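You operate a simulated robot arm through the tools that you are given. There is no shell and no other tool.

The job below is to be done with a simulated robot arm. You get a single attempt, and the scene is never put back.

Task
Empty the rinse tank and stopper its two mouths.
Fine: first move the blue dip tube over into the Fruit canister; drain till empty, lever closed again; the orange and the blue stopper from the narrow table; the canisters, the other tubes and the other levers stay.

The check looks at the end state, three seconds after you hand in, the way a careful person would. Anything else that was tipped, shoved, dropped, spilled or broken makes it a failure. Lids that push on must go on centred and level and be pressed home; caps that screw on are set level and turned clockwise until they are tight.

Robot
A 6-joint arm with a two-finger gripper, fixed in place. Base frame: the origin is on the floor under the middle of its stand, x ahead of it, y to its left, z up. Readings come in mm, degrees, newtons and seconds.
It reaches about 1572 mm from its shoulder. Its first joint turns from -166.0 to 166.0 degrees. Payload 2.45 kg.
The TCP is the grasp point between the finger pads, 20 mm short of the fingertips. In the tool frame z runs along the fingers and y along their closing line. The gripper opens to 140 mm; its body begins 168 mm behind the TCP.
Orientation is that of the tool frame in the base frame, as a unit quaternion [x, y, z, w]. With the fingers straight down and closing along the base's y, the tool's x points along the base's -x, its y along +y and its z along -z.

Tools
- The arm moves only by the tool servo_tool. Its arguments are lists of equal length, an entry for each row: "slide": the shift along the base's x, y, z in units of 25 mm (1.0 is 25 mm), a list of three; "turn": the turn, a rotation vector about the base's x, y, z in units of 4 degrees (1.0 is 4 degrees), a list of three; "hand": the gripper command, from -1 (fully open) to 1 (shut), values between in proportion. In form: {"slide": [[x, y, z], ...], "turn": [[rx, ry, rz], ...], "hand": [hand, ...]}. A call has 1 to 20 rows; each row shifts and turns the commanded pose from where the row before left it. A call with a number of a shift or a turn outside -1 to 1 is refused whole. Rows are played at 5 a second. More than 50 mm and 8.6 degrees between two rows, or a gripper value outside its range, and nothing of the call is played. Where a pose cannot be reached the arm comes as near as it can. A force on the tool above 70 N (or 10 N above the force at the start of the call, whichever is more), or a blocked arm, ends the call early, and 0.2 s more pass. The fingers move at their own pace (about 45 mm/s each) and stop on an object; they squeeze with about 42 N. The grip force told is the motor's: it shows also when the fingers shut on nothing. Time passes only in rows, and 0.2 s behind the last, so rows that do not move let the fingers close. The reply holds the time, the measured pose of the TCP, the force on the tool along the base axes, the opening and the grip force, in the units named above and with some noise, with the torque about the TCP (base axes, N m) and any sound that the robot's microphone picked up.
- Cameras (640 x 400 px; columns grow to the right, rows downward): "scene" is fixed at [221.1, -499.4, 1290.5]; the picture's right is [0.74, -0.67, 0.00], its down [-0.42, -0.46, -0.79] and it looks along [0.53, 0.58, -0.62] (base axes); focal length 318 px, centre (320, 200). "wrist" rides on the gripper at [78, 11, -209] in the tool frame; the picture's right is [-0.14, 0.99, 0.00], its down [-0.92, -0.13, -0.37] and it looks along [-0.37, -0.05, 0.93] (tool axes); focal length 280 px, centre (320, 200). There is no depth. A picture from a camera that has moved, and an enlarged one, comes with that camera's place and axes in the base frame and with its lens.
- camera(camera): a new picture of that camera. It takes no simulated time.
- zoom(camera, box): a new picture of the part [left, top, right, bottom] of that camera's present view, enlarged. It takes no simulated time.
- close_job(): hands the job in; it is judged then, once.

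Nothing tells you positions but the pictures and the camera data. Unless the task says otherwise, let go and move clear before handing in.

The tools are called after "Emit:" as name(argument=value, ...) on one line, values as JSON. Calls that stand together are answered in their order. servo_tool: Moves the arm, as the interface text tells. Its arguments: {"type":"object","properties":{"slide":{"type":"array","items":{"type":"array","items":{"type":"number"}}},"turn":{"type":"array","items":{"type":"array","items":{"type":"number"}}},"hand":{"type":"array","items":{"type":"number"}}},"required":["slide","turn","hand"]} The other tools are called the same way: camera (camera) takes a picture; zoom (camera, box) takes an enlarged picture of a part of a camera's view; close_job () hands the job in.

At the start:

```text
time: 0.0
ee_pos: [655.2, 125.9, 1010.8]
tcp_rot: [0.0, 1.0, -0.001, -0.001]
force: [-0.1, 0.4, 0.0]
ft_torque: [-0.01, 0.0, 0.0]
grip_width: 140.1
finger_force: 0.0
```

scene: 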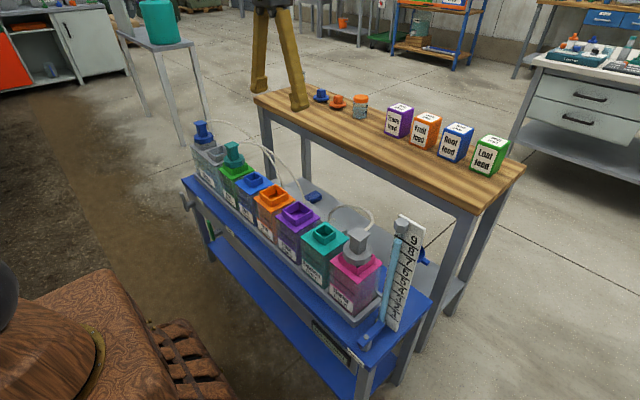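
wrist: 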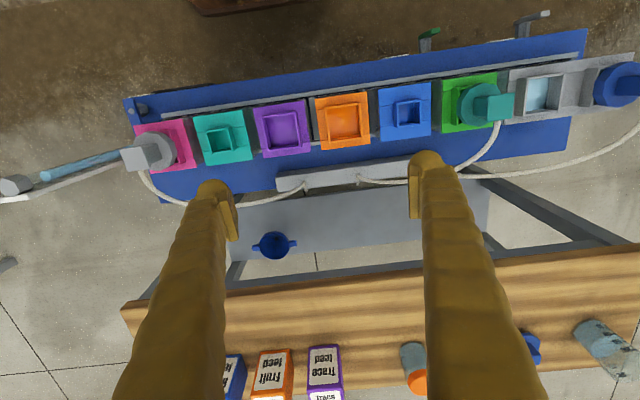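

I see a blue bench with a row of coloured canisters, a rinse tank at the far end with a blue dip tube, and a wooden narrow table with stoppers. I'll look closer before moving.

Emit:
zoom(camera="scene", box=[170, 100, 330, 200])

Emit:
zoom(camera="scene", box=[170, 170, 330, 270])

Emit:
zoom(camera="scene", box=[280, 200, 440, 300])

Emit:
zoom(camera="scene", box=[250, 70, 410, 170])

Emit:
zoom(camera="wrist", box=[400, 0, 640, 150])

Emit:
zoom(camera="wrist", box=[100, 60, 400, 260])

```text
4.00 times, centred on (250, 150) of scene
camera zoom: at [221.1, -499.4, 1290.5], right [0.74, -0.67, 0.0], down [-0.42, -0.46, -0.79], along [0.53, 0.58, -0.62], focal length 1270 px, centre (600, 400)
```

zoom: 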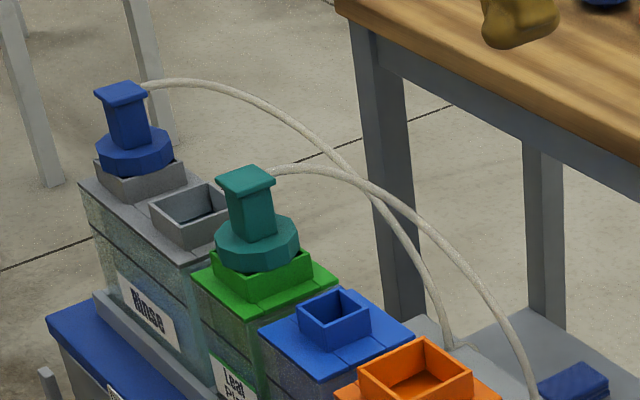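

```text
4.00 times, centred on (250, 220) of scene
camera zoom: at [221.1, -499.4, 1290.5], right [0.74, -0.67, 0.0], down [-0.42, -0.46, -0.79], along [0.53, 0.58, -0.62], focal length 1270 px, centre (600, 120)
```

zoom: 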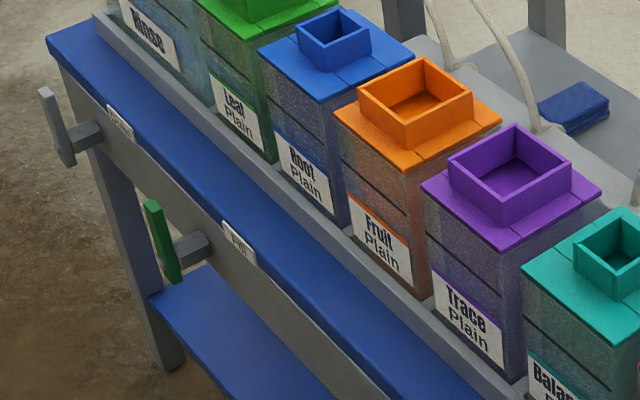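

```text
4.00 times, centred on (360, 250) of scene
camera zoom: at [221.1, -499.4, 1290.5], right [0.74, -0.67, 0.0], down [-0.42, -0.46, -0.79], along [0.53, 0.58, -0.62], focal length 1270 px, centre (160, 0)
```

zoom: 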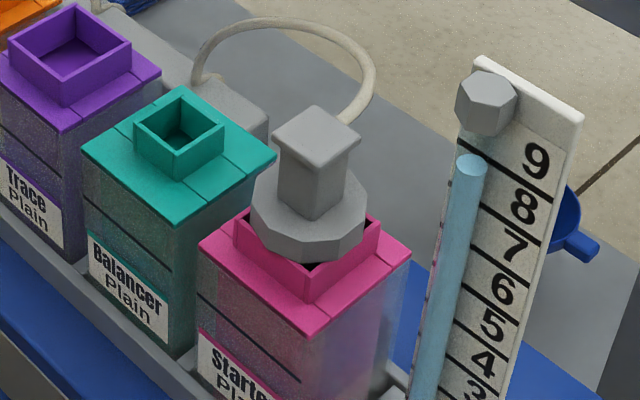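

```text
4.00 times, centred on (330, 120) of scene
camera zoom: at [221.1, -499.4, 1290.5], right [0.74, -0.67, 0.0], down [-0.42, -0.46, -0.79], along [0.53, 0.58, -0.62], focal length 1270 px, centre (280, 520)
```

zoom: 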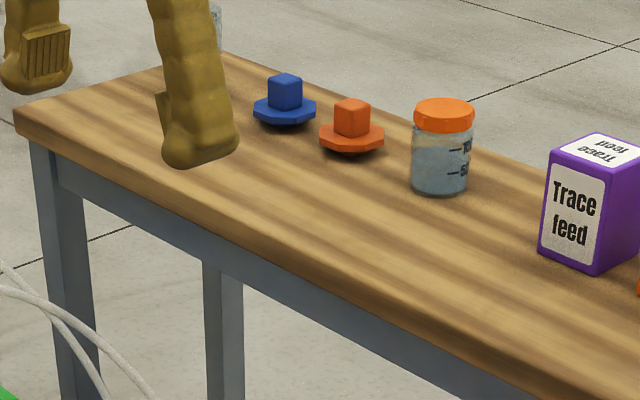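

```text
2.67 times, centred on (520, 75) of wrist
camera zoom: at [576.9, 138.0, 1220.0], right [0.14, 0.99, 0.0], down [0.92, -0.13, 0.37], along [0.37, -0.05, -0.93], focal length 748 px, centre (-213, 533)
```

zoom: 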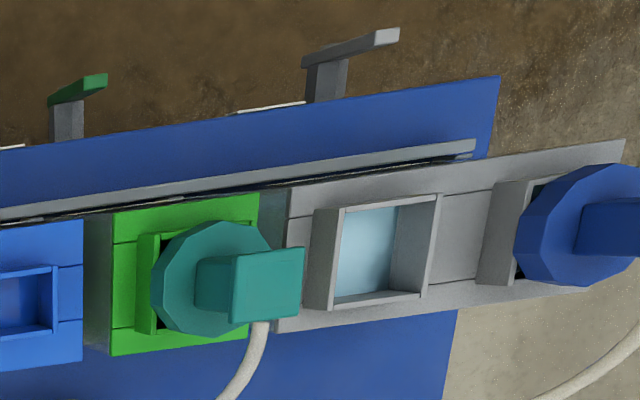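

```text
2.00 times, centred on (250, 160) of wrist
camera zoom: at [576.9, 138.0, 1220.0], right [0.14, 0.99, 0.0], down [0.92, -0.13, 0.37], along [0.37, -0.05, -0.93], focal length 561 px, centre (460, 280)
```

zoom: 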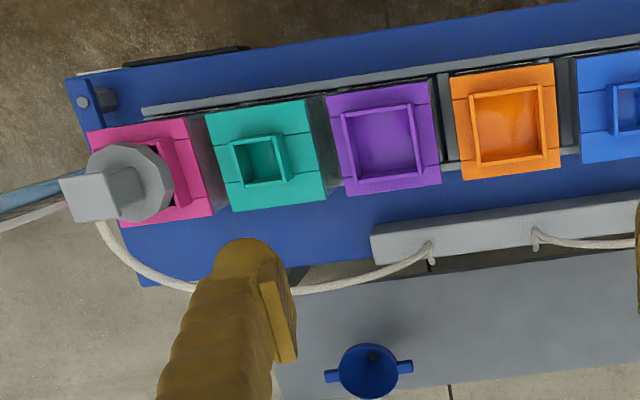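

The row of canisters runs along y at x≈646 (Fruit at y≈191, rinse tank near y≈540–650), the stoppers lie on the narrow table near x≈1115, and the rinse lever sticks out of the bench front near (510, 637, 440). I'll carry the wrist camera over to the rinse tank side, staying high, to look closer.

Emit:
servo_tool(slide=[[-0.567, 0.964, -0.2], [-0.567, 0.964, -0.2], [-0.567, 0.964, -0.2], [-0.567, 0.964, -0.2], [-0.567, 0.964, -0.2], [-0.567, 0.964, -0.2], [-0.567, 0.964, -0.2], [-0.567, 0.964, -0.2], [-0.567, 0.964, -0.2], [-0.567, 0.964, -0.2], [-0.567, 0.964, -0.2], [-0.567, 0.964, -0.2], [-0.567, 0.964, -0.2], [-0.567, 0.964, -0.2], [-0.567, 0.964, -0.2], [-0.567, 0.964, -0.2], [-0.567, 0.964, -0.2], [-0.567, 0.964, -0.2]], turn=[[0, 0, 0], [0, 0, 0], [0, 0, 0], [0, 0, 0], [0, 0, 0], [0, 0, 0], [0, 0, 0], [0, 0, 0], [0, 0, 0], [0, 0, 0], [0, 0, 0], [0, 0, 0], [0, 0, 0], [0, 0, 0], [0, 0, 0], [0, 0, 0], [0, 0, 0], [0, 0, 0]], hand=[-1, -1, -1, -1, -1, -1, -1, -1, -1, -1, -1, -1, -1, -1, -1, -1, -1, -1])

Emit:
camera(camera="wrist")

Emit:
camera(camera="scene")

```text
time: 3.8
ee_pos: [400.1, 559.3, 920.4]
tcp_rot: [0.0, 1.0, 0.0, 0.0]
force: [0.1, -0.2, 0.4]
ft_torque: [0.01, 0.0, -0.03]
grip_width: 139.9
finger_force: 0.1
```

```text
taken
camera wrist: at [321.6, 571.1, 1130.1], right [0.14, 0.99, 0.0], down [0.92, -0.13, 0.37], along [0.37, -0.05, -0.93], focal length 280 px, centre (320, 200)
```

wrist: 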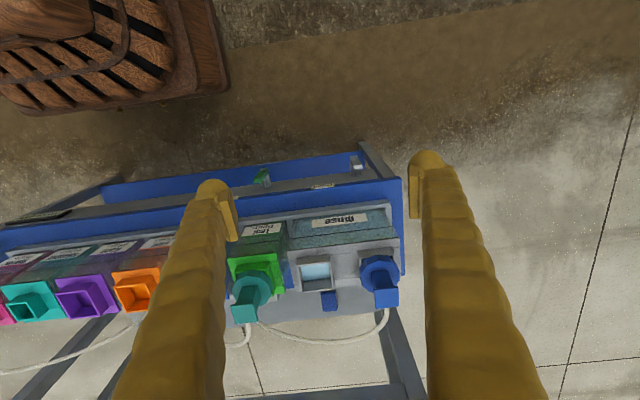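

```text
taken
```

scene: 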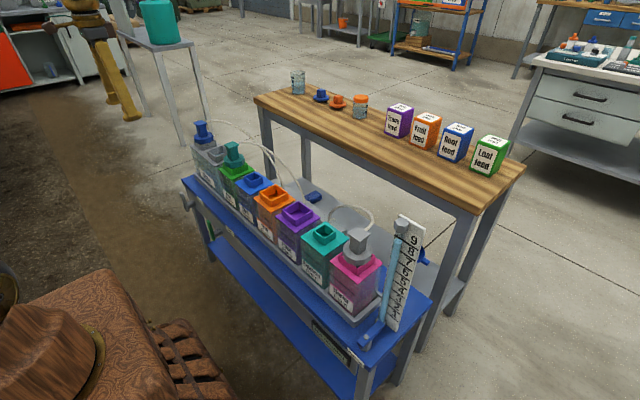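

Emit:
zoom(camera="wrist", box=[220, 140, 420, 265])

Emit:
zoom(camera="wrist", box=[220, 220, 420, 345])

Emit:
zoom(camera="scene", box=[170, 110, 250, 160])

Emit:
zoom(camera="scene", box=[170, 170, 250, 220])

Emit:
zoom(camera="scene", box=[280, 60, 380, 122])

```text
3.20 times, centred on (320, 202) of wrist
camera zoom: at [321.6, 571.1, 1130.1], right [0.14, 0.99, 0.0], down [0.92, -0.13, 0.37], along [0.37, -0.05, -0.93], focal length 897 px, centre (320, 192)
```

zoom: 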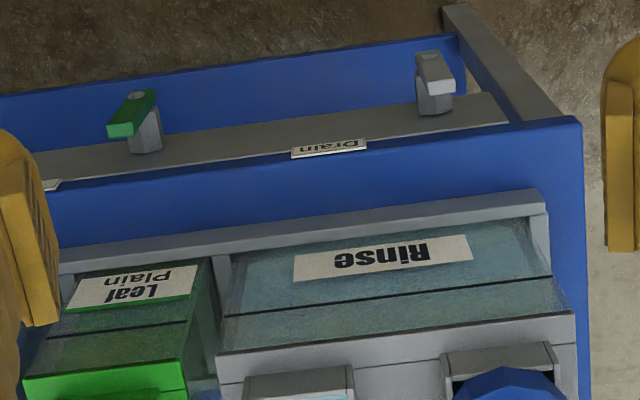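

```text
3.20 times, centred on (320, 282) of wrist
camera zoom: at [321.6, 571.1, 1130.1], right [0.14, 0.99, 0.0], down [0.92, -0.13, 0.37], along [0.37, -0.05, -0.93], focal length 897 px, centre (320, -64)
```

zoom: 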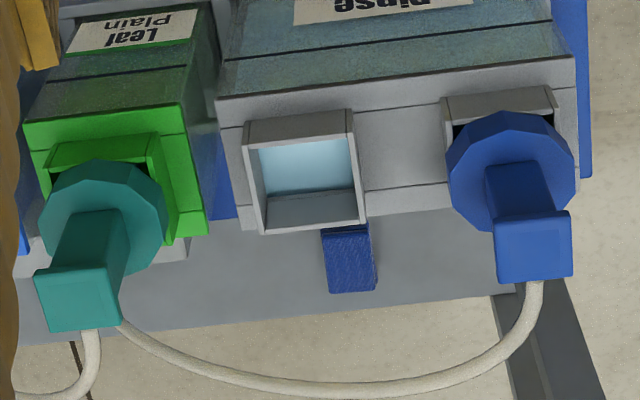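

```text
8.00 times, centred on (210, 135) of scene
camera zoom: at [221.1, -499.4, 1290.5], right [0.74, -0.67, 0.0], down [-0.42, -0.46, -0.79], along [0.53, 0.58, -0.62], focal length 2540 px, centre (1200, 720)
```

zoom: 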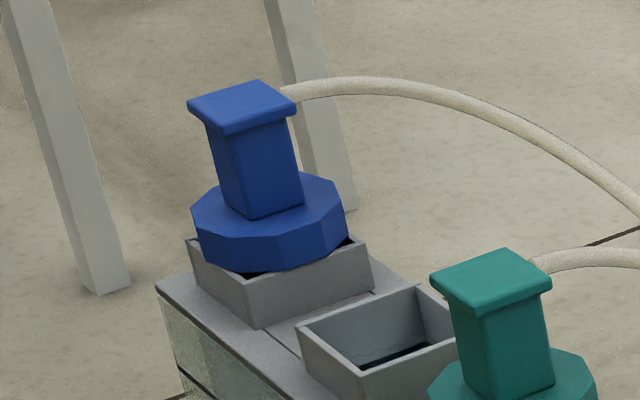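

```text
8.00 times, centred on (210, 195) of scene
camera zoom: at [221.1, -499.4, 1290.5], right [0.74, -0.67, 0.0], down [-0.42, -0.46, -0.79], along [0.53, 0.58, -0.62], focal length 2540 px, centre (1200, 240)
```

zoom: 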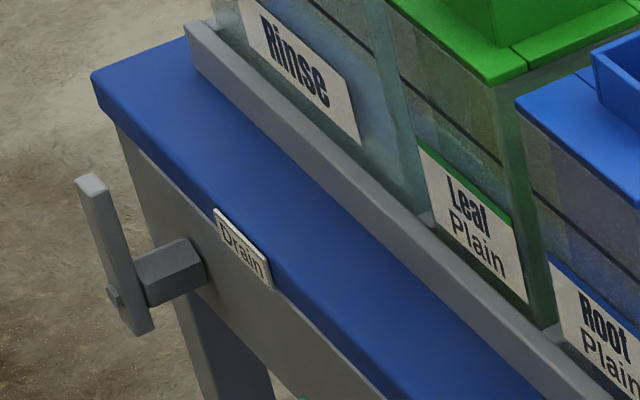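

```text
6.40 times, centred on (330, 91) of scene
camera zoom: at [221.1, -499.4, 1290.5], right [0.74, -0.67, 0.0], down [-0.42, -0.46, -0.79], along [0.53, 0.58, -0.62], focal length 2032 px, centre (256, 898)
```

zoom: 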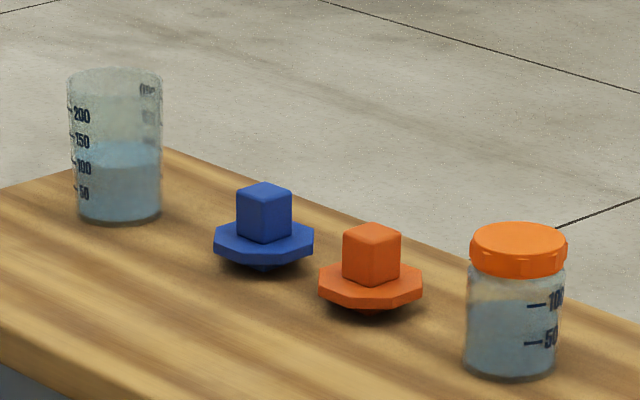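

The lever with the "Drain" plate belongs to the rinse tank; its handle stands upright. I'll zoom closer at the mouths, lever and stoppers to measure them.

Emit:
zoom(camera="wrist", box=[285, 235, 349, 275])

Emit:
zoom(camera="wrist", box=[345, 240, 409, 280])

Emit:
zoom(camera="wrist", box=[330, 145, 394, 185])

Emit:
zoom(camera="wrist", box=[230, 155, 294, 195])

```text
10.00 times, centred on (317, 255) of wrist
camera zoom: at [321.6, 571.1, 1130.1], right [0.14, 0.99, 0.0], down [0.92, -0.13, 0.37], along [0.37, -0.05, -0.93], focal length 2804 px, centre (350, -350)
```

zoom: 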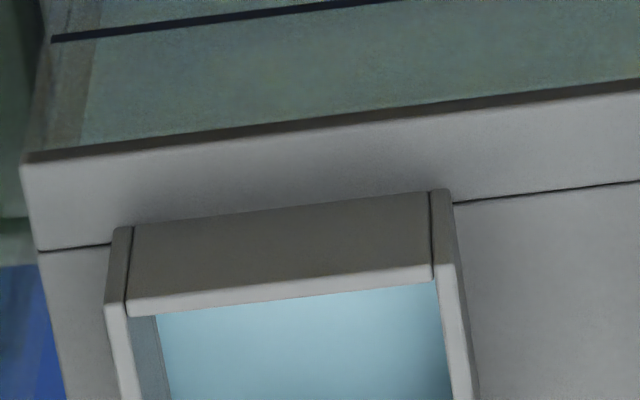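

```text
10.00 times, centred on (377, 260) of wrist
camera zoom: at [321.6, 571.1, 1130.1], right [0.14, 0.99, 0.0], down [0.92, -0.13, 0.37], along [0.37, -0.05, -0.93], focal length 2804 px, centre (-250, -400)
```

zoom: 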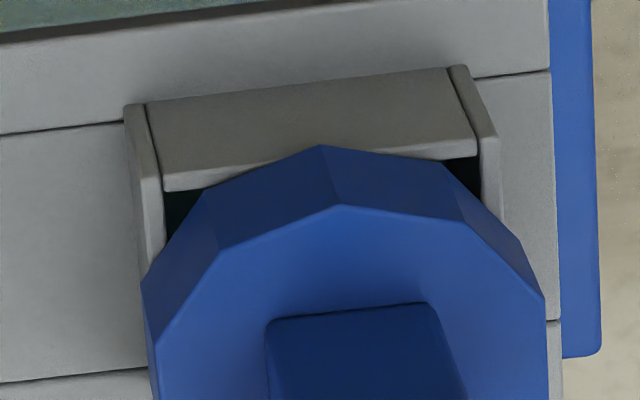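

```text
10.00 times, centred on (362, 165) of wrist
camera zoom: at [321.6, 571.1, 1130.1], right [0.14, 0.99, 0.0], down [0.92, -0.13, 0.37], along [0.37, -0.05, -0.93], focal length 2804 px, centre (-100, 550)
```

zoom: 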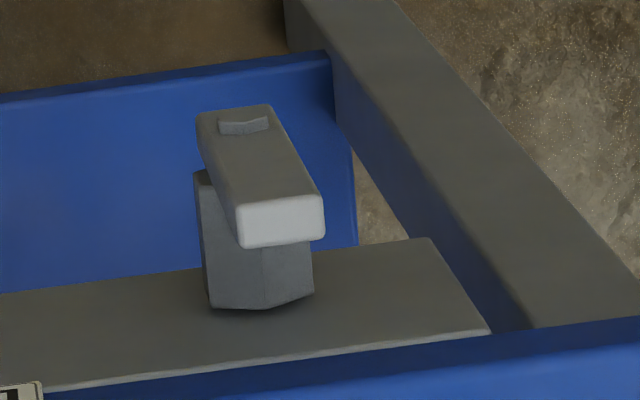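

```text
10.00 times, centred on (262, 175) of wrist
camera zoom: at [321.6, 571.1, 1130.1], right [0.14, 0.99, 0.0], down [0.92, -0.13, 0.37], along [0.37, -0.05, -0.93], focal length 2804 px, centre (900, 450)
```

zoom: 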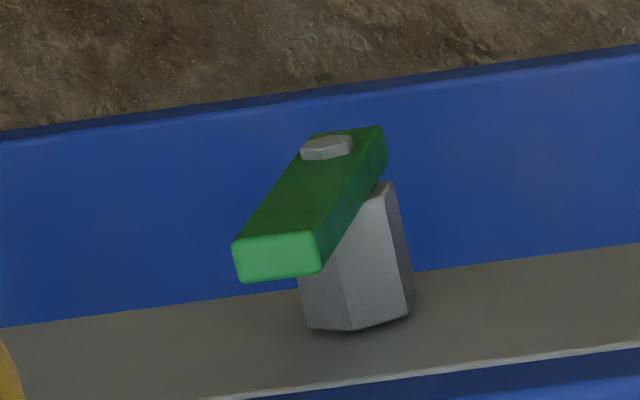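

The drain lever is at about (492, 633), pivot z≈451 and top z≈522, and the blue dip tube sits in the far mouth near (646, 632). I'll move above the blue dip tube, still high, to measure it.

Emit:
servo_tool(slide=[[0.984, 0.292, 0.12], [0.984, 0.292, 0.12], [0.984, 0.292, 0.12], [0.984, 0.292, 0.12], [0.984, 0.292, 0.12], [0.984, 0.292, 0.12], [0.984, 0.292, 0.12], [0.984, 0.292, 0.12], [0.984, 0.292, 0.12], [0.984, 0.292, 0.12]], turn=[[0, 0, 0], [0, 0, 0], [0, 0, 0], [0, 0, 0], [0, 0, 0], [0, 0, 0], [0, 0, 0], [0, 0, 0], [0, 0, 0], [0, 0, 0]], hand=[-1, -1, -1, -1, -1, -1, -1, -1, -1, -1])

Emit:
camera(camera="wrist")

Emit:
camera(camera="scene")

Emit:
zoom(camera="scene", box=[200, 200, 264, 240])

```text
time: 6.0
ee_pos: [644.3, 632.6, 951.7]
tcp_rot: [0.0, 1.0, 0.0, 0.0]
force: [0.6, -1.4, 0.6]
ft_torque: [-0.02, 0.01, -0.03]
grip_width: 139.8
finger_force: 0.0
```

```text
taken
camera wrist: at [566.4, 643.4, 1160.1], right [0.14, 0.99, 0.0], down [0.92, -0.13, 0.37], along [0.36, -0.05, -0.93], focal length 280 px, centre (320, 200)
```

wrist: 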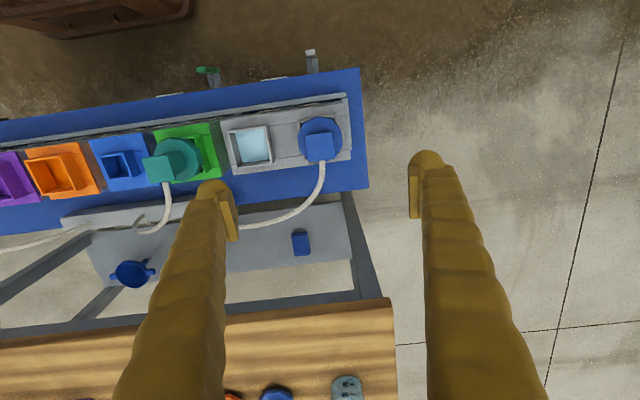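

```text
taken
```

scene: 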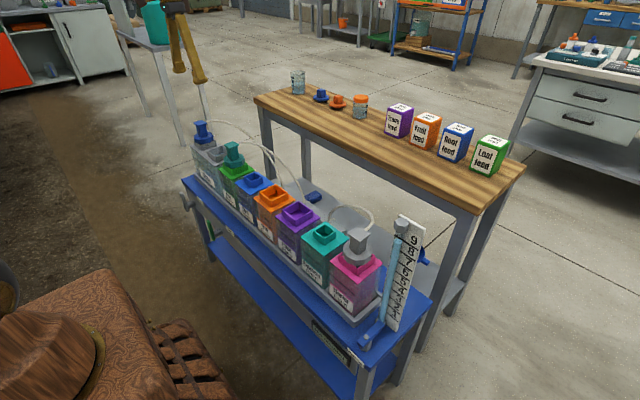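

```text
10.00 times, centred on (232, 220) of scene
camera zoom: at [221.1, -499.4, 1290.5], right [0.74, -0.67, 0.0], down [-0.42, -0.46, -0.79], along [0.53, 0.58, -0.62], focal length 3176 px, centre (1200, 0)
```

zoom: 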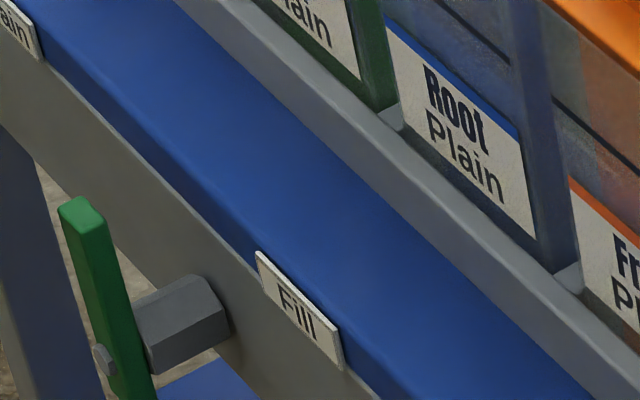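

Emit:
zoom(camera="wrist", box=[210, 90, 370, 190])

Emit:
zoom(camera="wrist", box=[280, 105, 360, 155])

Emit:
zoom(camera="wrist", box=[0, 110, 240, 260])

```text
4.00 times, centred on (290, 140) of wrist
camera zoom: at [566.4, 643.4, 1160.1], right [0.14, 0.99, 0.0], down [0.92, -0.13, 0.37], along [0.36, -0.05, -0.93], focal length 1122 px, centre (440, 440)
```

zoom: 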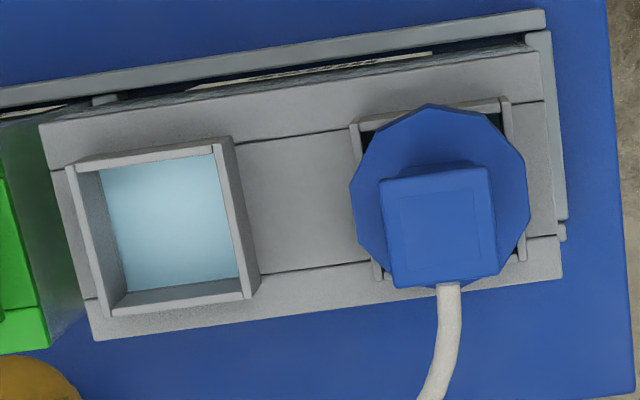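

```text
8.00 times, centred on (320, 130) of wrist
camera zoom: at [566.4, 643.4, 1160.1], right [0.14, 0.99, 0.0], down [0.92, -0.13, 0.37], along [0.36, -0.05, -0.93], focal length 2243 px, centre (320, 760)
```

zoom: 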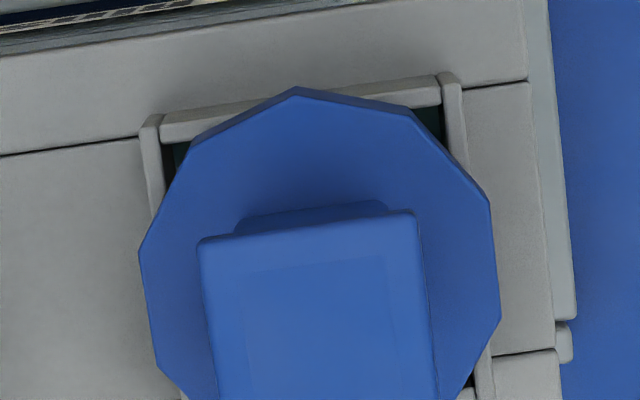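

```text
2.67 times, centred on (120, 185) of wrist
camera zoom: at [566.4, 643.4, 1160.1], right [0.14, 0.99, 0.0], down [0.92, -0.13, 0.37], along [0.36, -0.05, -0.93], focal length 748 px, centre (853, 240)
```

zoom: 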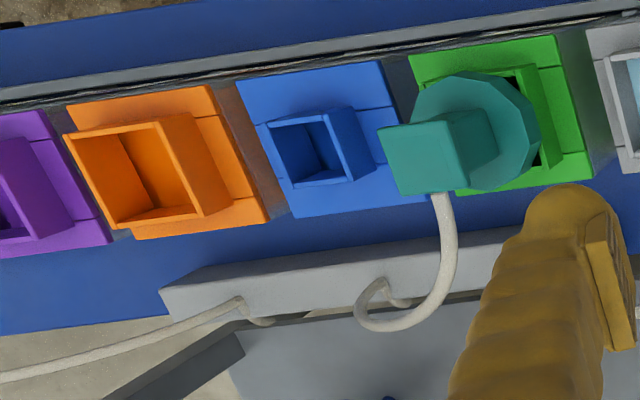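

The blue dip tube's knob is at about (641, 633), flange top z≈777, disc about z 702–728, aligned with the base axes. I'll descend with open fingers along y and stop with the TCP at flange height.

Emit:
servo_tool(slide=[[-0.07, 0, -0.9], [-0.06, 0, -0.9], [0, 0, -0.9], [0, 0, -0.9], [0, 0, -0.9], [0, 0, -0.9], [0, 0, -0.8], [0, 0, -0.6], [0, 0, -0.3], [0, 0, 0]], turn=[[0, 0, 0], [0, 0, 0], [0, 0, 0], [0, 0, 0], [0, 0, 0], [0, 0, 0], [0, 0, 0], [0, 0, 0], [0, 0, 0], [0, 0, 0]], hand=[-1, -1, -1, -1, -1, -1, -1, -1, -1, -1])

Emit:
camera(camera="wrist")

Emit:
zoom(camera="scene", box=[150, 50, 310, 150])

```text
time: 8.2
ee_pos: [643.8, 634.4, 773.0]
tcp_rot: [0.0, 1.0, 0.0, 0.0]
force: [-0.4, 0.7, 0.0]
ft_torque: [-0.01, 0.02, -0.02]
grip_width: 140.0
finger_force: 0.0
```

```text
taken
camera wrist: at [564.6, 645.1, 982.8], right [0.14, 0.99, 0.0], down [0.92, -0.13, 0.37], along [0.37, -0.05, -0.93], focal length 280 px, centre (320, 200)
```

wrist: 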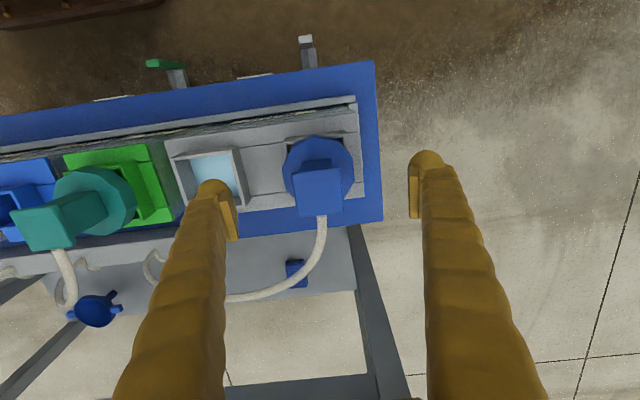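

```text
4.00 times, centred on (230, 100) of scene
camera zoom: at [221.1, -499.4, 1290.5], right [0.74, -0.67, 0.0], down [-0.42, -0.46, -0.79], along [0.53, 0.58, -0.62], focal length 1270 px, centre (680, 600)
```

zoom: 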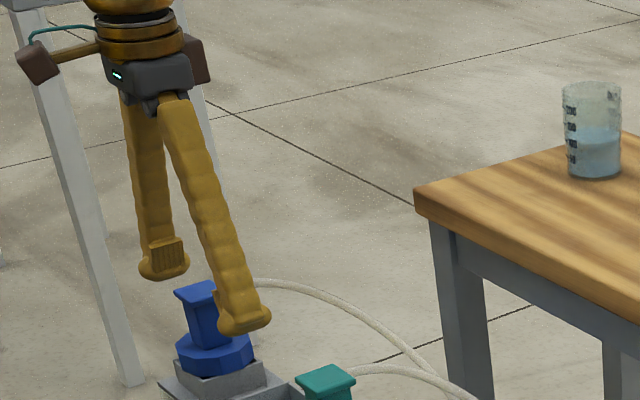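

The fingers straddle the knob with the TCP at the flange. I'll nudge slightly back in x and close on it.

Emit:
servo_tool(slide=[[-0.08, 0, -0.12], [0, 0, 0], [0, 0, 0], [0, 0, 0], [0, 0, 0], [0, 0, 0], [0, 0, 0], [0, 0, 0], [0, 0, 0], [0, 0, 0]], turn=[[0, 0, 0], [0, 0, 0], [0, 0, 0], [0, 0, 0], [0, 0, 0], [0, 0, 0], [0, 0, 0], [0, 0, 0], [0, 0, 0], [0, 0, 0]], hand=[-1, 0, 1, 1, 1, 1, 1, 1, 1, 1])

Emit:
camera(camera="wrist")

Emit:
zoom(camera="scene", box=[170, 90, 250, 140])

```text
time: 10.4
ee_pos: [641.8, 633.2, 769.7]
tcp_rot: [0.0, 1.0, 0.0, 0.0]
force: [0.1, 0.8, -0.3]
ft_torque: [-0.02, -0.02, -0.03]
grip_width: 34.5
finger_force: 41.5
```

```text
taken
camera wrist: at [562.4, 644.7, 979.5], right [0.14, 0.99, 0.0], down [0.92, -0.13, 0.37], along [0.37, -0.05, -0.93], focal length 280 px, centre (320, 200)
```

wrist: 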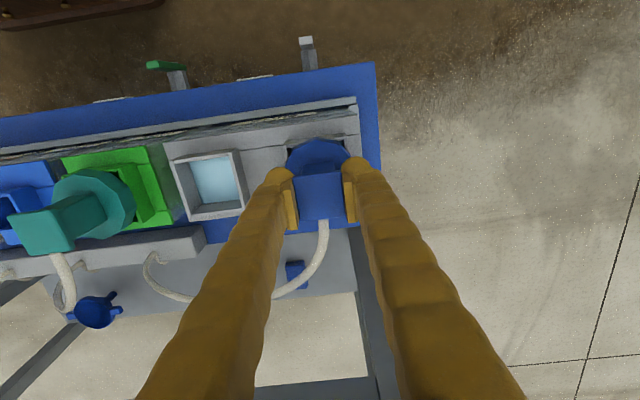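

```text
8.00 times, centred on (210, 115) of scene
camera zoom: at [221.1, -499.4, 1290.5], right [0.74, -0.67, 0.0], down [-0.42, -0.46, -0.79], along [0.53, 0.58, -0.62], focal length 2540 px, centre (1200, 880)
```

zoom: 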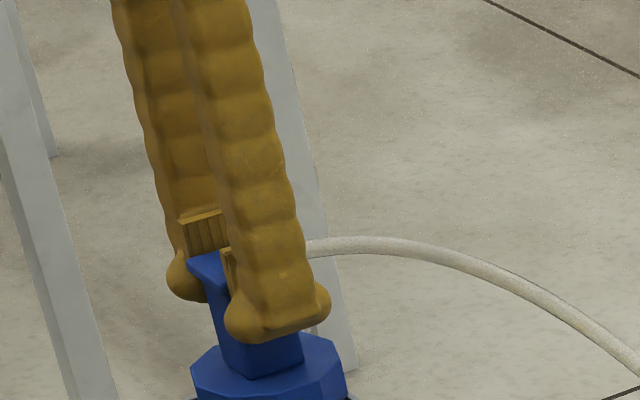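

The knob is gripped (34.5 mm wide, 41.5 N). I'll lift straight up slowly first and watch the forces.

Emit:
servo_tool(slide=[[0, 0, 0.2], [0, 0, 0.4], [0, 0, 0.4], [0, 0, 0.4], [0, 0, 0.5], [0, 0, 0.6]], turn=[[0, 0, 0], [0, 0, 0], [0, 0, 0], [0, 0, 0], [0, 0, 0], [0, 0, 0]], hand=[1, 1, 1, 1, 1, 1])

Emit:
camera(camera="wrist")

Emit:
zoom(camera="scene", box=[150, 70, 310, 170])

```text
time: 11.8
ee_pos: [640.5, 632.7, 833.9]
tcp_rot: [-0.001, 1.0, 0.001, -0.001]
force: [0.7, 0.0, -1.4]
ft_torque: [0.05, -0.02, -0.02]
grip_width: 34.6
finger_force: 41.6
```

```text
taken
camera wrist: at [562.1, 644.4, 1042.4], right [0.14, 0.99, 0.0], down [0.92, -0.13, 0.37], along [0.37, -0.05, -0.93], focal length 280 px, centre (320, 200)
```

wrist: 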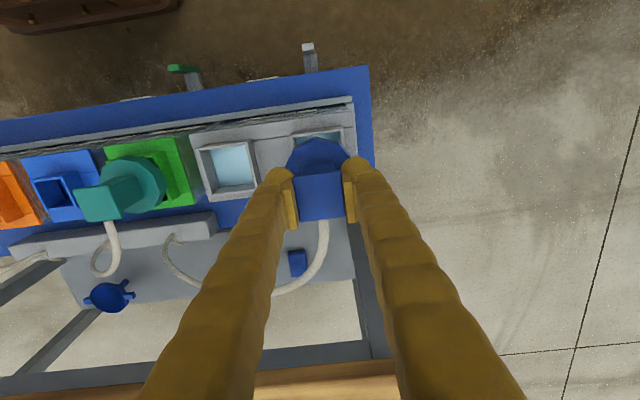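

```text
4.00 times, centred on (230, 120) of scene
camera zoom: at [221.1, -499.4, 1290.5], right [0.74, -0.67, 0.0], down [-0.42, -0.46, -0.79], along [0.53, 0.58, -0.62], focal length 1270 px, centre (680, 520)
```

zoom: 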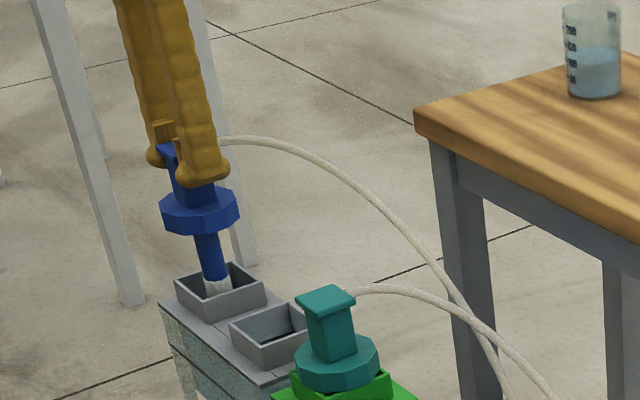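

The tube comes up freely. I'll continue lifting until its lower end clears.

Emit:
servo_tool(slide=[[0, 0, 0.8], [0, 0, 0.8], [0, 0, 0.8], [0, 0, 0.8], [0, 0, 0.8], [0, 0, 0.8], [0, 0, 0.8], [0, 0, 0.8], [0, 0, 0.4]], turn=[[0, 0, 0], [0, 0, 0], [0, 0, 0], [0, 0, 0], [0, 0, 0], [0, 0, 0], [0, 0, 0], [0, 0, 0], [0, 0, 0]], hand=[1, 1, 1, 1, 1, 1, 1, 1, 1])

Emit:
camera(camera="scene")

Emit:
zoom(camera="scene", box=[130, 50, 290, 150])

Emit:
camera(camera="wrist")

```text
time: 13.8
ee_pos: [639.3, 631.8, 1002.8]
tcp_rot: [-0.001, 1.0, 0.0, 0.0]
force: [0.5, 0.4, -1.1]
ft_torque: [0.01, 0.02, 0.03]
grip_width: 34.5
finger_force: 41.8
```

```text
taken
```

scene: 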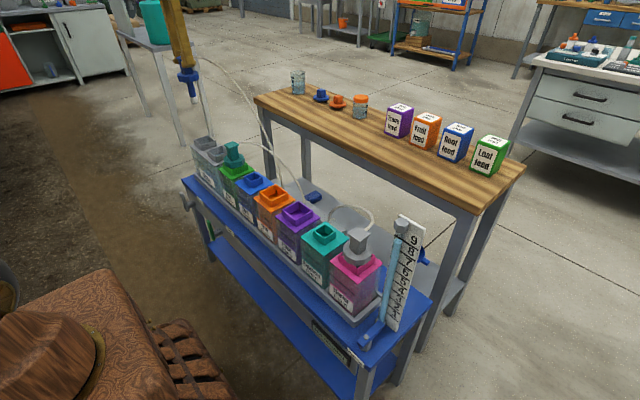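

```text
4.00 times, centred on (210, 100) of scene
camera zoom: at [221.1, -499.4, 1290.5], right [0.74, -0.67, 0.0], down [-0.42, -0.46, -0.79], along [0.53, 0.58, -0.62], focal length 1270 px, centre (760, 600)
```

zoom: 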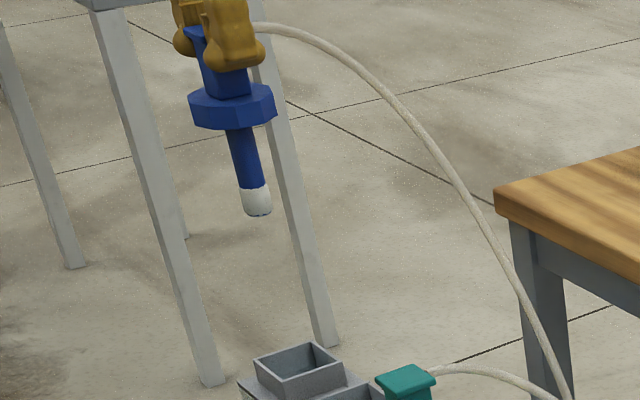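

```text
taken
camera wrist: at [561.3, 643.8, 1212.2], right [0.14, 0.99, 0.0], down [0.92, -0.13, 0.37], along [0.37, -0.05, -0.93], focal length 280 px, centre (320, 200)
```

wrist: 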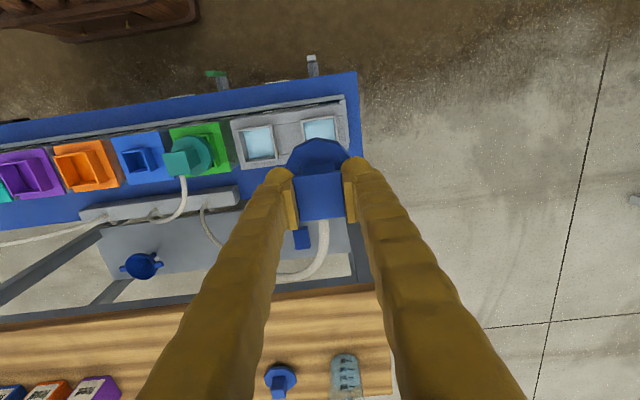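

Tube hangs vertical, about 105 mm long below the disc. Before carrying it over, I'll measure the Fruit canister's mouth from this view.

Emit:
zoom(camera="wrist", box=[40, 130, 136, 190])

Emit:
zoom(camera="scene", box=[240, 165, 320, 215])

Emit:
zoom(camera="wrist", box=[224, 90, 352, 170])

```text
6.67 times, centred on (88, 160) of wrist
camera zoom: at [561.3, 643.8, 1212.2], right [0.14, 0.99, 0.0], down [0.92, -0.13, 0.37], along [0.37, -0.05, -0.93], focal length 1869 px, centre (1867, 467)
```

zoom: 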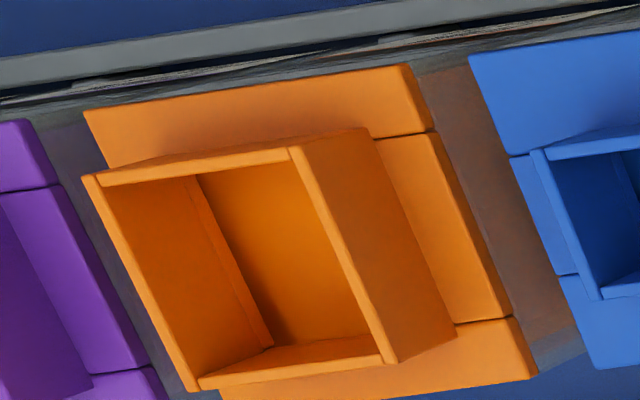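

```text
8.00 times, centred on (280, 190) of scene
camera zoom: at [221.1, -499.4, 1290.5], right [0.74, -0.67, 0.0], down [-0.42, -0.46, -0.79], along [0.53, 0.58, -0.62], focal length 2540 px, centre (640, 280)
```

zoom: 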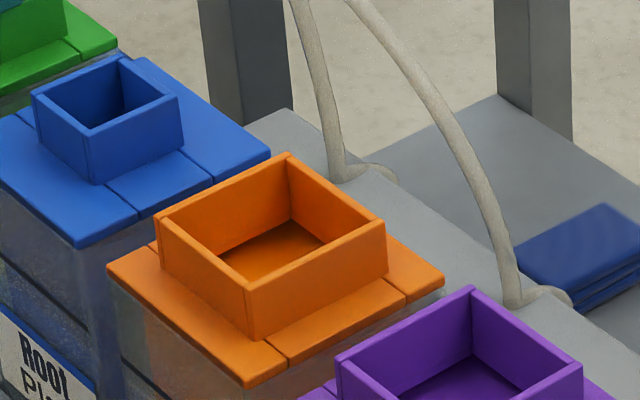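

```text
5.00 times, centred on (288, 130) of wrist
camera zoom: at [561.3, 643.8, 1212.2], right [0.14, 0.99, 0.0], down [0.92, -0.13, 0.37], along [0.37, -0.05, -0.93], focal length 1402 px, centre (480, 550)
```

zoom: 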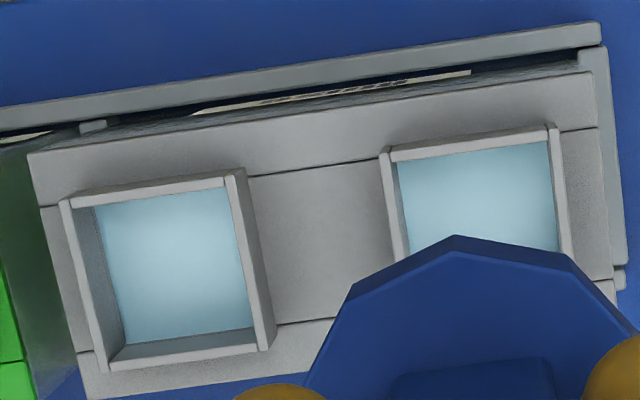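

Fruit's mouth works out at about (639, 174, rim z 704), the same rim height as the tank, with about 115 mm pitch along the row. I'll carry the tube across at this height (its tip clears the other knobs by ~50 mm).

Emit:
servo_tool(slide=[[0, 0, 0.6], [0, -0.5, 0.4], [0, -0.97, 0], [0, -0.97, 0], [0, -0.97, 0], [0, -0.97, 0], [0, -0.97, 0], [0, -0.97, 0], [0, -0.97, 0], [0, -0.97, 0], [0, -0.97, 0], [0, -0.97, 0], [0, -0.97, 0], [0, -0.97, 0], [0, -0.97, 0], [0, -0.97, 0], [0, -0.97, 0], [0, -0.97, 0], [0, -0.97, 0], [-0.04, -0.97, 0]], turn=[[0, 0, 0], [0, 0, 0], [0, 0, 0], [0, 0, 0], [0, 0, 0], [0, 0, 0], [0, 0, 0], [0, 0, 0], [0, 0, 0], [0, 0, 0], [0, 0, 0], [0, 0, 0], [0, 0, 0], [0, 0, 0], [0, 0, 0], [0, 0, 0], [0, 0, 0], [0, 0, 0], [0, 0, 0], [0, 0, 0]], hand=[1, 1, 1, 1, 1, 1, 1, 1, 1, 1, 1, 1, 1, 1, 1, 1, 1, 1, 1, 1])

Emit:
camera(camera="wrist")

Emit:
camera(camera="scene")

```text
time: 18.0
ee_pos: [638.6, 184.6, 1028.4]
tcp_rot: [0.001, 1.0, 0.001, 0.001]
force: [-0.6, 0.2, -1.0]
ft_torque: [0.02, 0.0, -0.03]
grip_width: 34.9
finger_force: 41.7
```

```text
taken
camera wrist: at [560.5, 196.6, 1237.6], right [0.14, 0.99, 0.0], down [0.92, -0.13, 0.37], along [0.37, -0.05, -0.93], focal length 280 px, centre (320, 200)
```

wrist: 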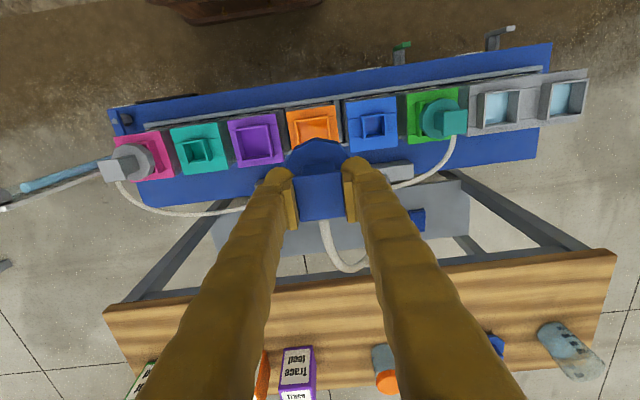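

```text
taken
```

scene: 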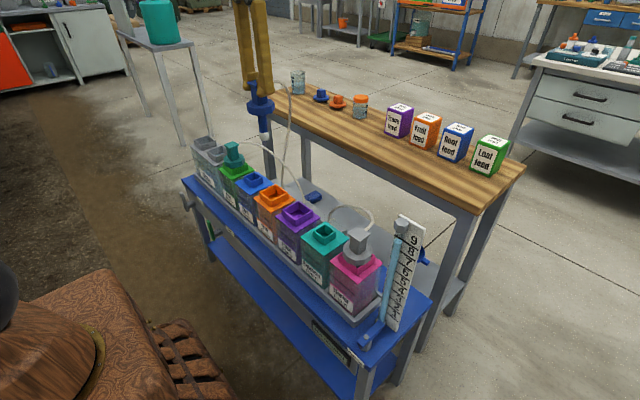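

Emit:
zoom(camera="wrist", box=[272, 92, 352, 142])

Emit:
zoom(camera="wrist", box=[464, 65, 592, 145])

```text
8.00 times, centred on (312, 117) of wrist
camera zoom: at [560.5, 196.6, 1237.6], right [0.14, 0.99, 0.0], down [0.92, -0.13, 0.37], along [0.37, -0.05, -0.93], focal length 2243 px, centre (384, 864)
```

zoom: 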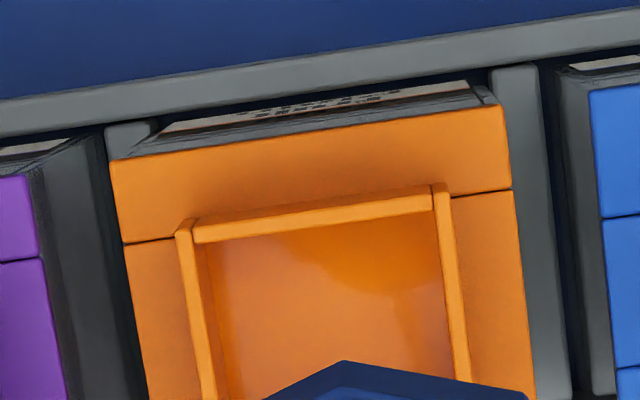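

```text
5.00 times, centred on (528, 105) of wrist
camera zoom: at [560.5, 196.6, 1237.6], right [0.14, 0.99, 0.0], down [0.92, -0.13, 0.37], along [0.37, -0.05, -0.93], focal length 1402 px, centre (-720, 675)
```

zoom: 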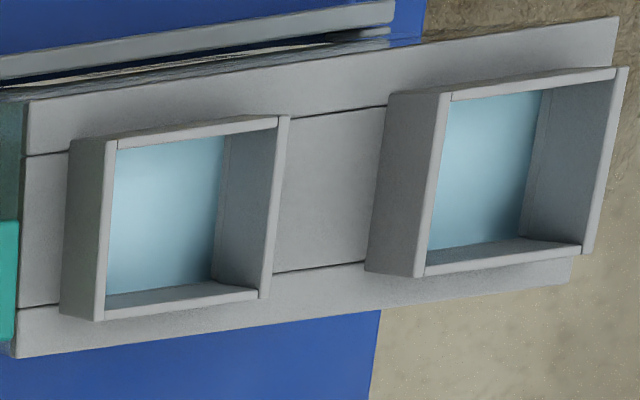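

Refined: Fruit's mouth centre is (640, 173.5). I'll shift over it and come down until the tip is just above the rim, then check.

Emit:
servo_tool(slide=[[0, -0.41, 0], [0, 0, -0.8], [0, 0, -0.8], [0, 0, -0.8], [0, 0, -0.8], [0, 0, -0.8], [0, 0, -0.8], [0, 0, 0]], turn=[[0, 0, 0], [0, 0, 0], [0, 0, 0], [0, 0, 0], [0, 0, 0], [0, 0, 0], [0, 0, 0], [0, 0, 0]], hand=[1, 1, 1, 1, 1, 1, 1, 1])

Emit:
zoom(camera="scene", box=[200, 100, 360, 200])

Emit:
zoom(camera="wrist", box=[240, 90, 400, 190])

```text
time: 19.8
ee_pos: [638.9, 174.2, 907.9]
tcp_rot: [0.0, 1.0, 0.0, 0.001]
force: [0.6, 0.5, -1.7]
ft_torque: [0.06, -0.02, -0.02]
grip_width: 34.8
finger_force: 42.0
```

```text
4.00 times, centred on (280, 150) of scene
camera zoom: at [221.1, -499.4, 1290.5], right [0.74, -0.67, 0.0], down [-0.42, -0.46, -0.79], along [0.53, 0.58, -0.62], focal length 1270 px, centre (480, 400)
```

zoom: 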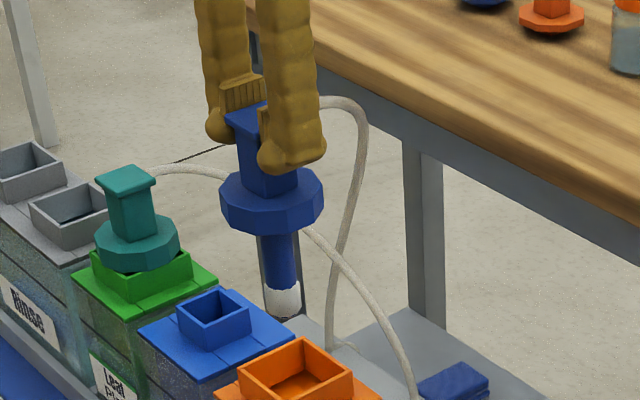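

```text
4.00 times, centred on (320, 140) of wrist
camera zoom: at [561.2, 186.8, 1116.8], right [0.14, 0.99, 0.0], down [0.92, -0.13, 0.37], along [0.37, -0.05, -0.93], focal length 1122 px, centre (320, 440)
```

zoom: 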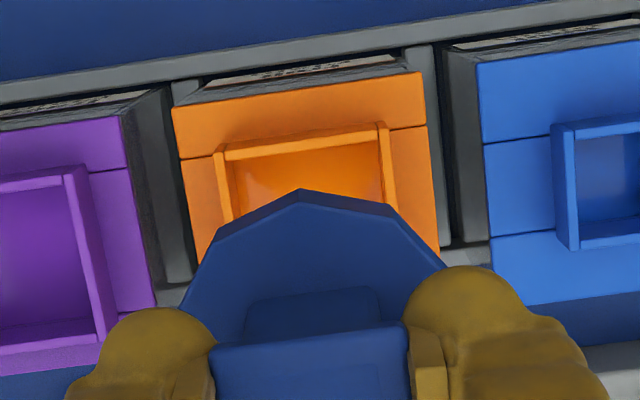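

The tip is right over the Fruit mouth. I'll lower it in.

Emit:
servo_tool(slide=[[0, 0, -0.6], [0, 0, -0.6], [0, 0, -0.6], [0, 0, -0.6], [0, 0, -0.6], [0, 0, -0.6], [0, 0, -0.6], [0, 0, -0.3], [0, 0, 0]], turn=[[0, 0, 0], [0, 0, 0], [0, 0, 0], [0, 0, 0], [0, 0, 0], [0, 0, 0], [0, 0, 0], [0, 0, 0], [0, 0, 0]], hand=[1, 1, 1, 1, 1, 1, 1, 1, 1])

Emit:
zoom(camera="scene", box=[220, 140, 340, 215])

Emit:
zoom(camera="wrist", box=[240, 110, 400, 210])

```text
time: 21.8
ee_pos: [640.2, 174.5, 795.5]
tcp_rot: [-0.001, 1.0, 0.0, 0.0]
force: [0.0, -0.1, -1.6]
ft_torque: [-0.01, -0.04, -0.02]
grip_width: 34.5
finger_force: 41.9
```

```text
5.33 times, centred on (280, 178) of scene
camera zoom: at [221.1, -499.4, 1290.5], right [0.74, -0.67, 0.0], down [-0.42, -0.46, -0.79], along [0.53, 0.58, -0.62], focal length 1694 px, centre (533, 320)
```

zoom: 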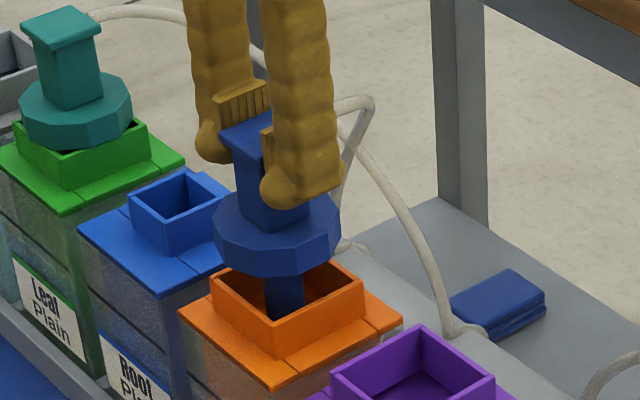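

```text
4.00 times, centred on (320, 160) of wrist
camera zoom: at [561.3, 185.9, 1004.6], right [0.14, 0.99, 0.0], down [0.92, -0.13, 0.37], along [0.36, -0.05, -0.93], focal length 1122 px, centre (320, 360)
```

zoom: 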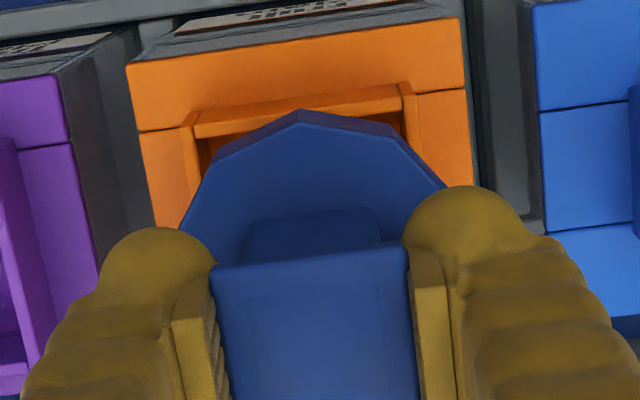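

Centred well over the mouth. I'll lower in small steps until the disc seats on the rim.

Emit:
servo_tool(slide=[[0, 0, -0.3], [0, 0, -0.3], [0, 0, -0.2], [0, 0, -0.1], [0, 0, -0.06], [0, 0, 0]], turn=[[0, 0, 0], [0, 0, 0], [0, 0, 0], [0, 0, 0], [0, 0, 0], [0, 0, 0]], hand=[1, 1, 1, 1, 1, 1])

Emit:
zoom(camera="scene", box=[220, 140, 340, 215])

```text
time: 23.2
ee_pos: [638.9, 175.7, 771.4]
tcp_rot: [0.0, 1.0, 0.0, -0.001]
force: [0.0, -0.8, -1.2]
ft_torque: [0.01, -0.03, 0.03]
grip_width: 34.6
finger_force: 41.7
```

```text
5.33 times, centred on (280, 178) of scene
camera zoom: at [221.1, -499.4, 1290.5], right [0.74, -0.67, 0.0], down [-0.42, -0.46, -0.79], along [0.53, 0.58, -0.62], focal length 1694 px, centre (533, 320)
```

zoom: 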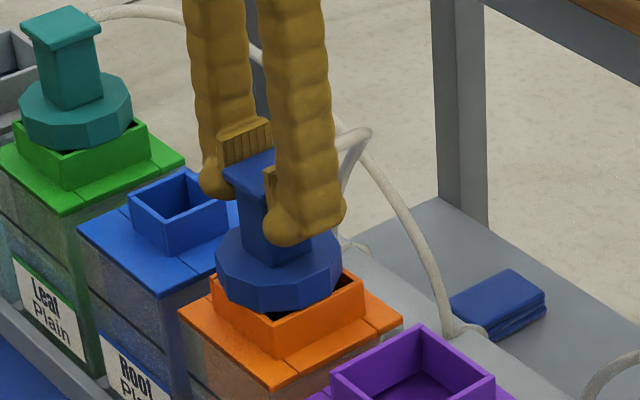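

Emit:
zoom(camera="scene", box=[248, 170, 304, 205])

Emit:
zoom(camera="wrist", box=[256, 110, 384, 190])

Emit:
zoom(camera="scene", box=[212, 138, 268, 173])

```text
11.43 times, centred on (276, 188) of scene
camera zoom: at [221.1, -499.4, 1290.5], right [0.74, -0.67, 0.0], down [-0.42, -0.46, -0.79], along [0.53, 0.58, -0.62], focal length 3629 px, centre (823, 343)
```

zoom: 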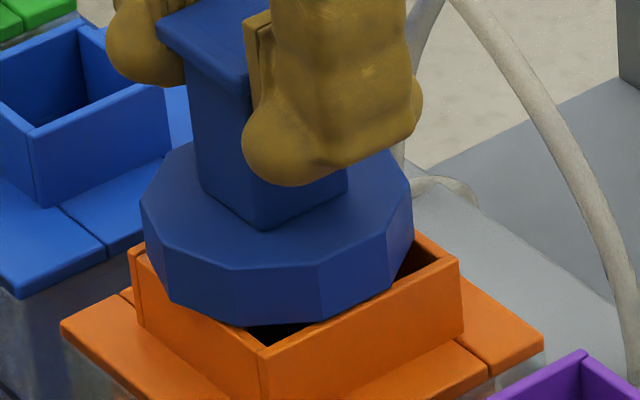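

```text
5.00 times, centred on (320, 150) of wrist
camera zoom: at [560.6, 186.7, 980.4], right [0.14, 0.99, 0.0], down [0.92, -0.13, 0.37], along [0.37, -0.05, -0.93], focal length 1402 px, centre (320, 450)
```

zoom: 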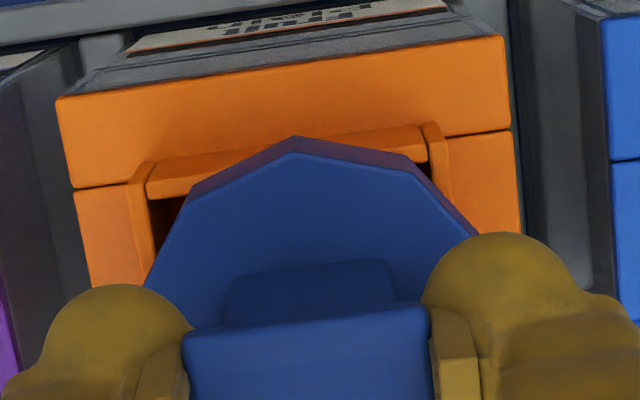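

```text
11.43 times, centred on (240, 156) of scene
camera zoom: at [221.1, -499.4, 1290.5], right [0.74, -0.67, 0.0], down [-0.42, -0.46, -0.79], along [0.53, 0.58, -0.62], focal length 3629 px, centre (1234, 709)
```

zoom: 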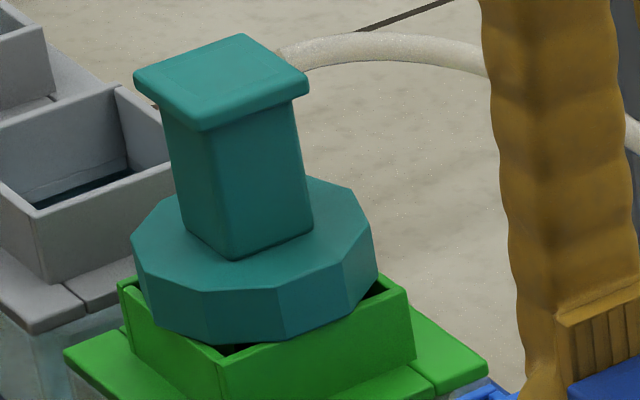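

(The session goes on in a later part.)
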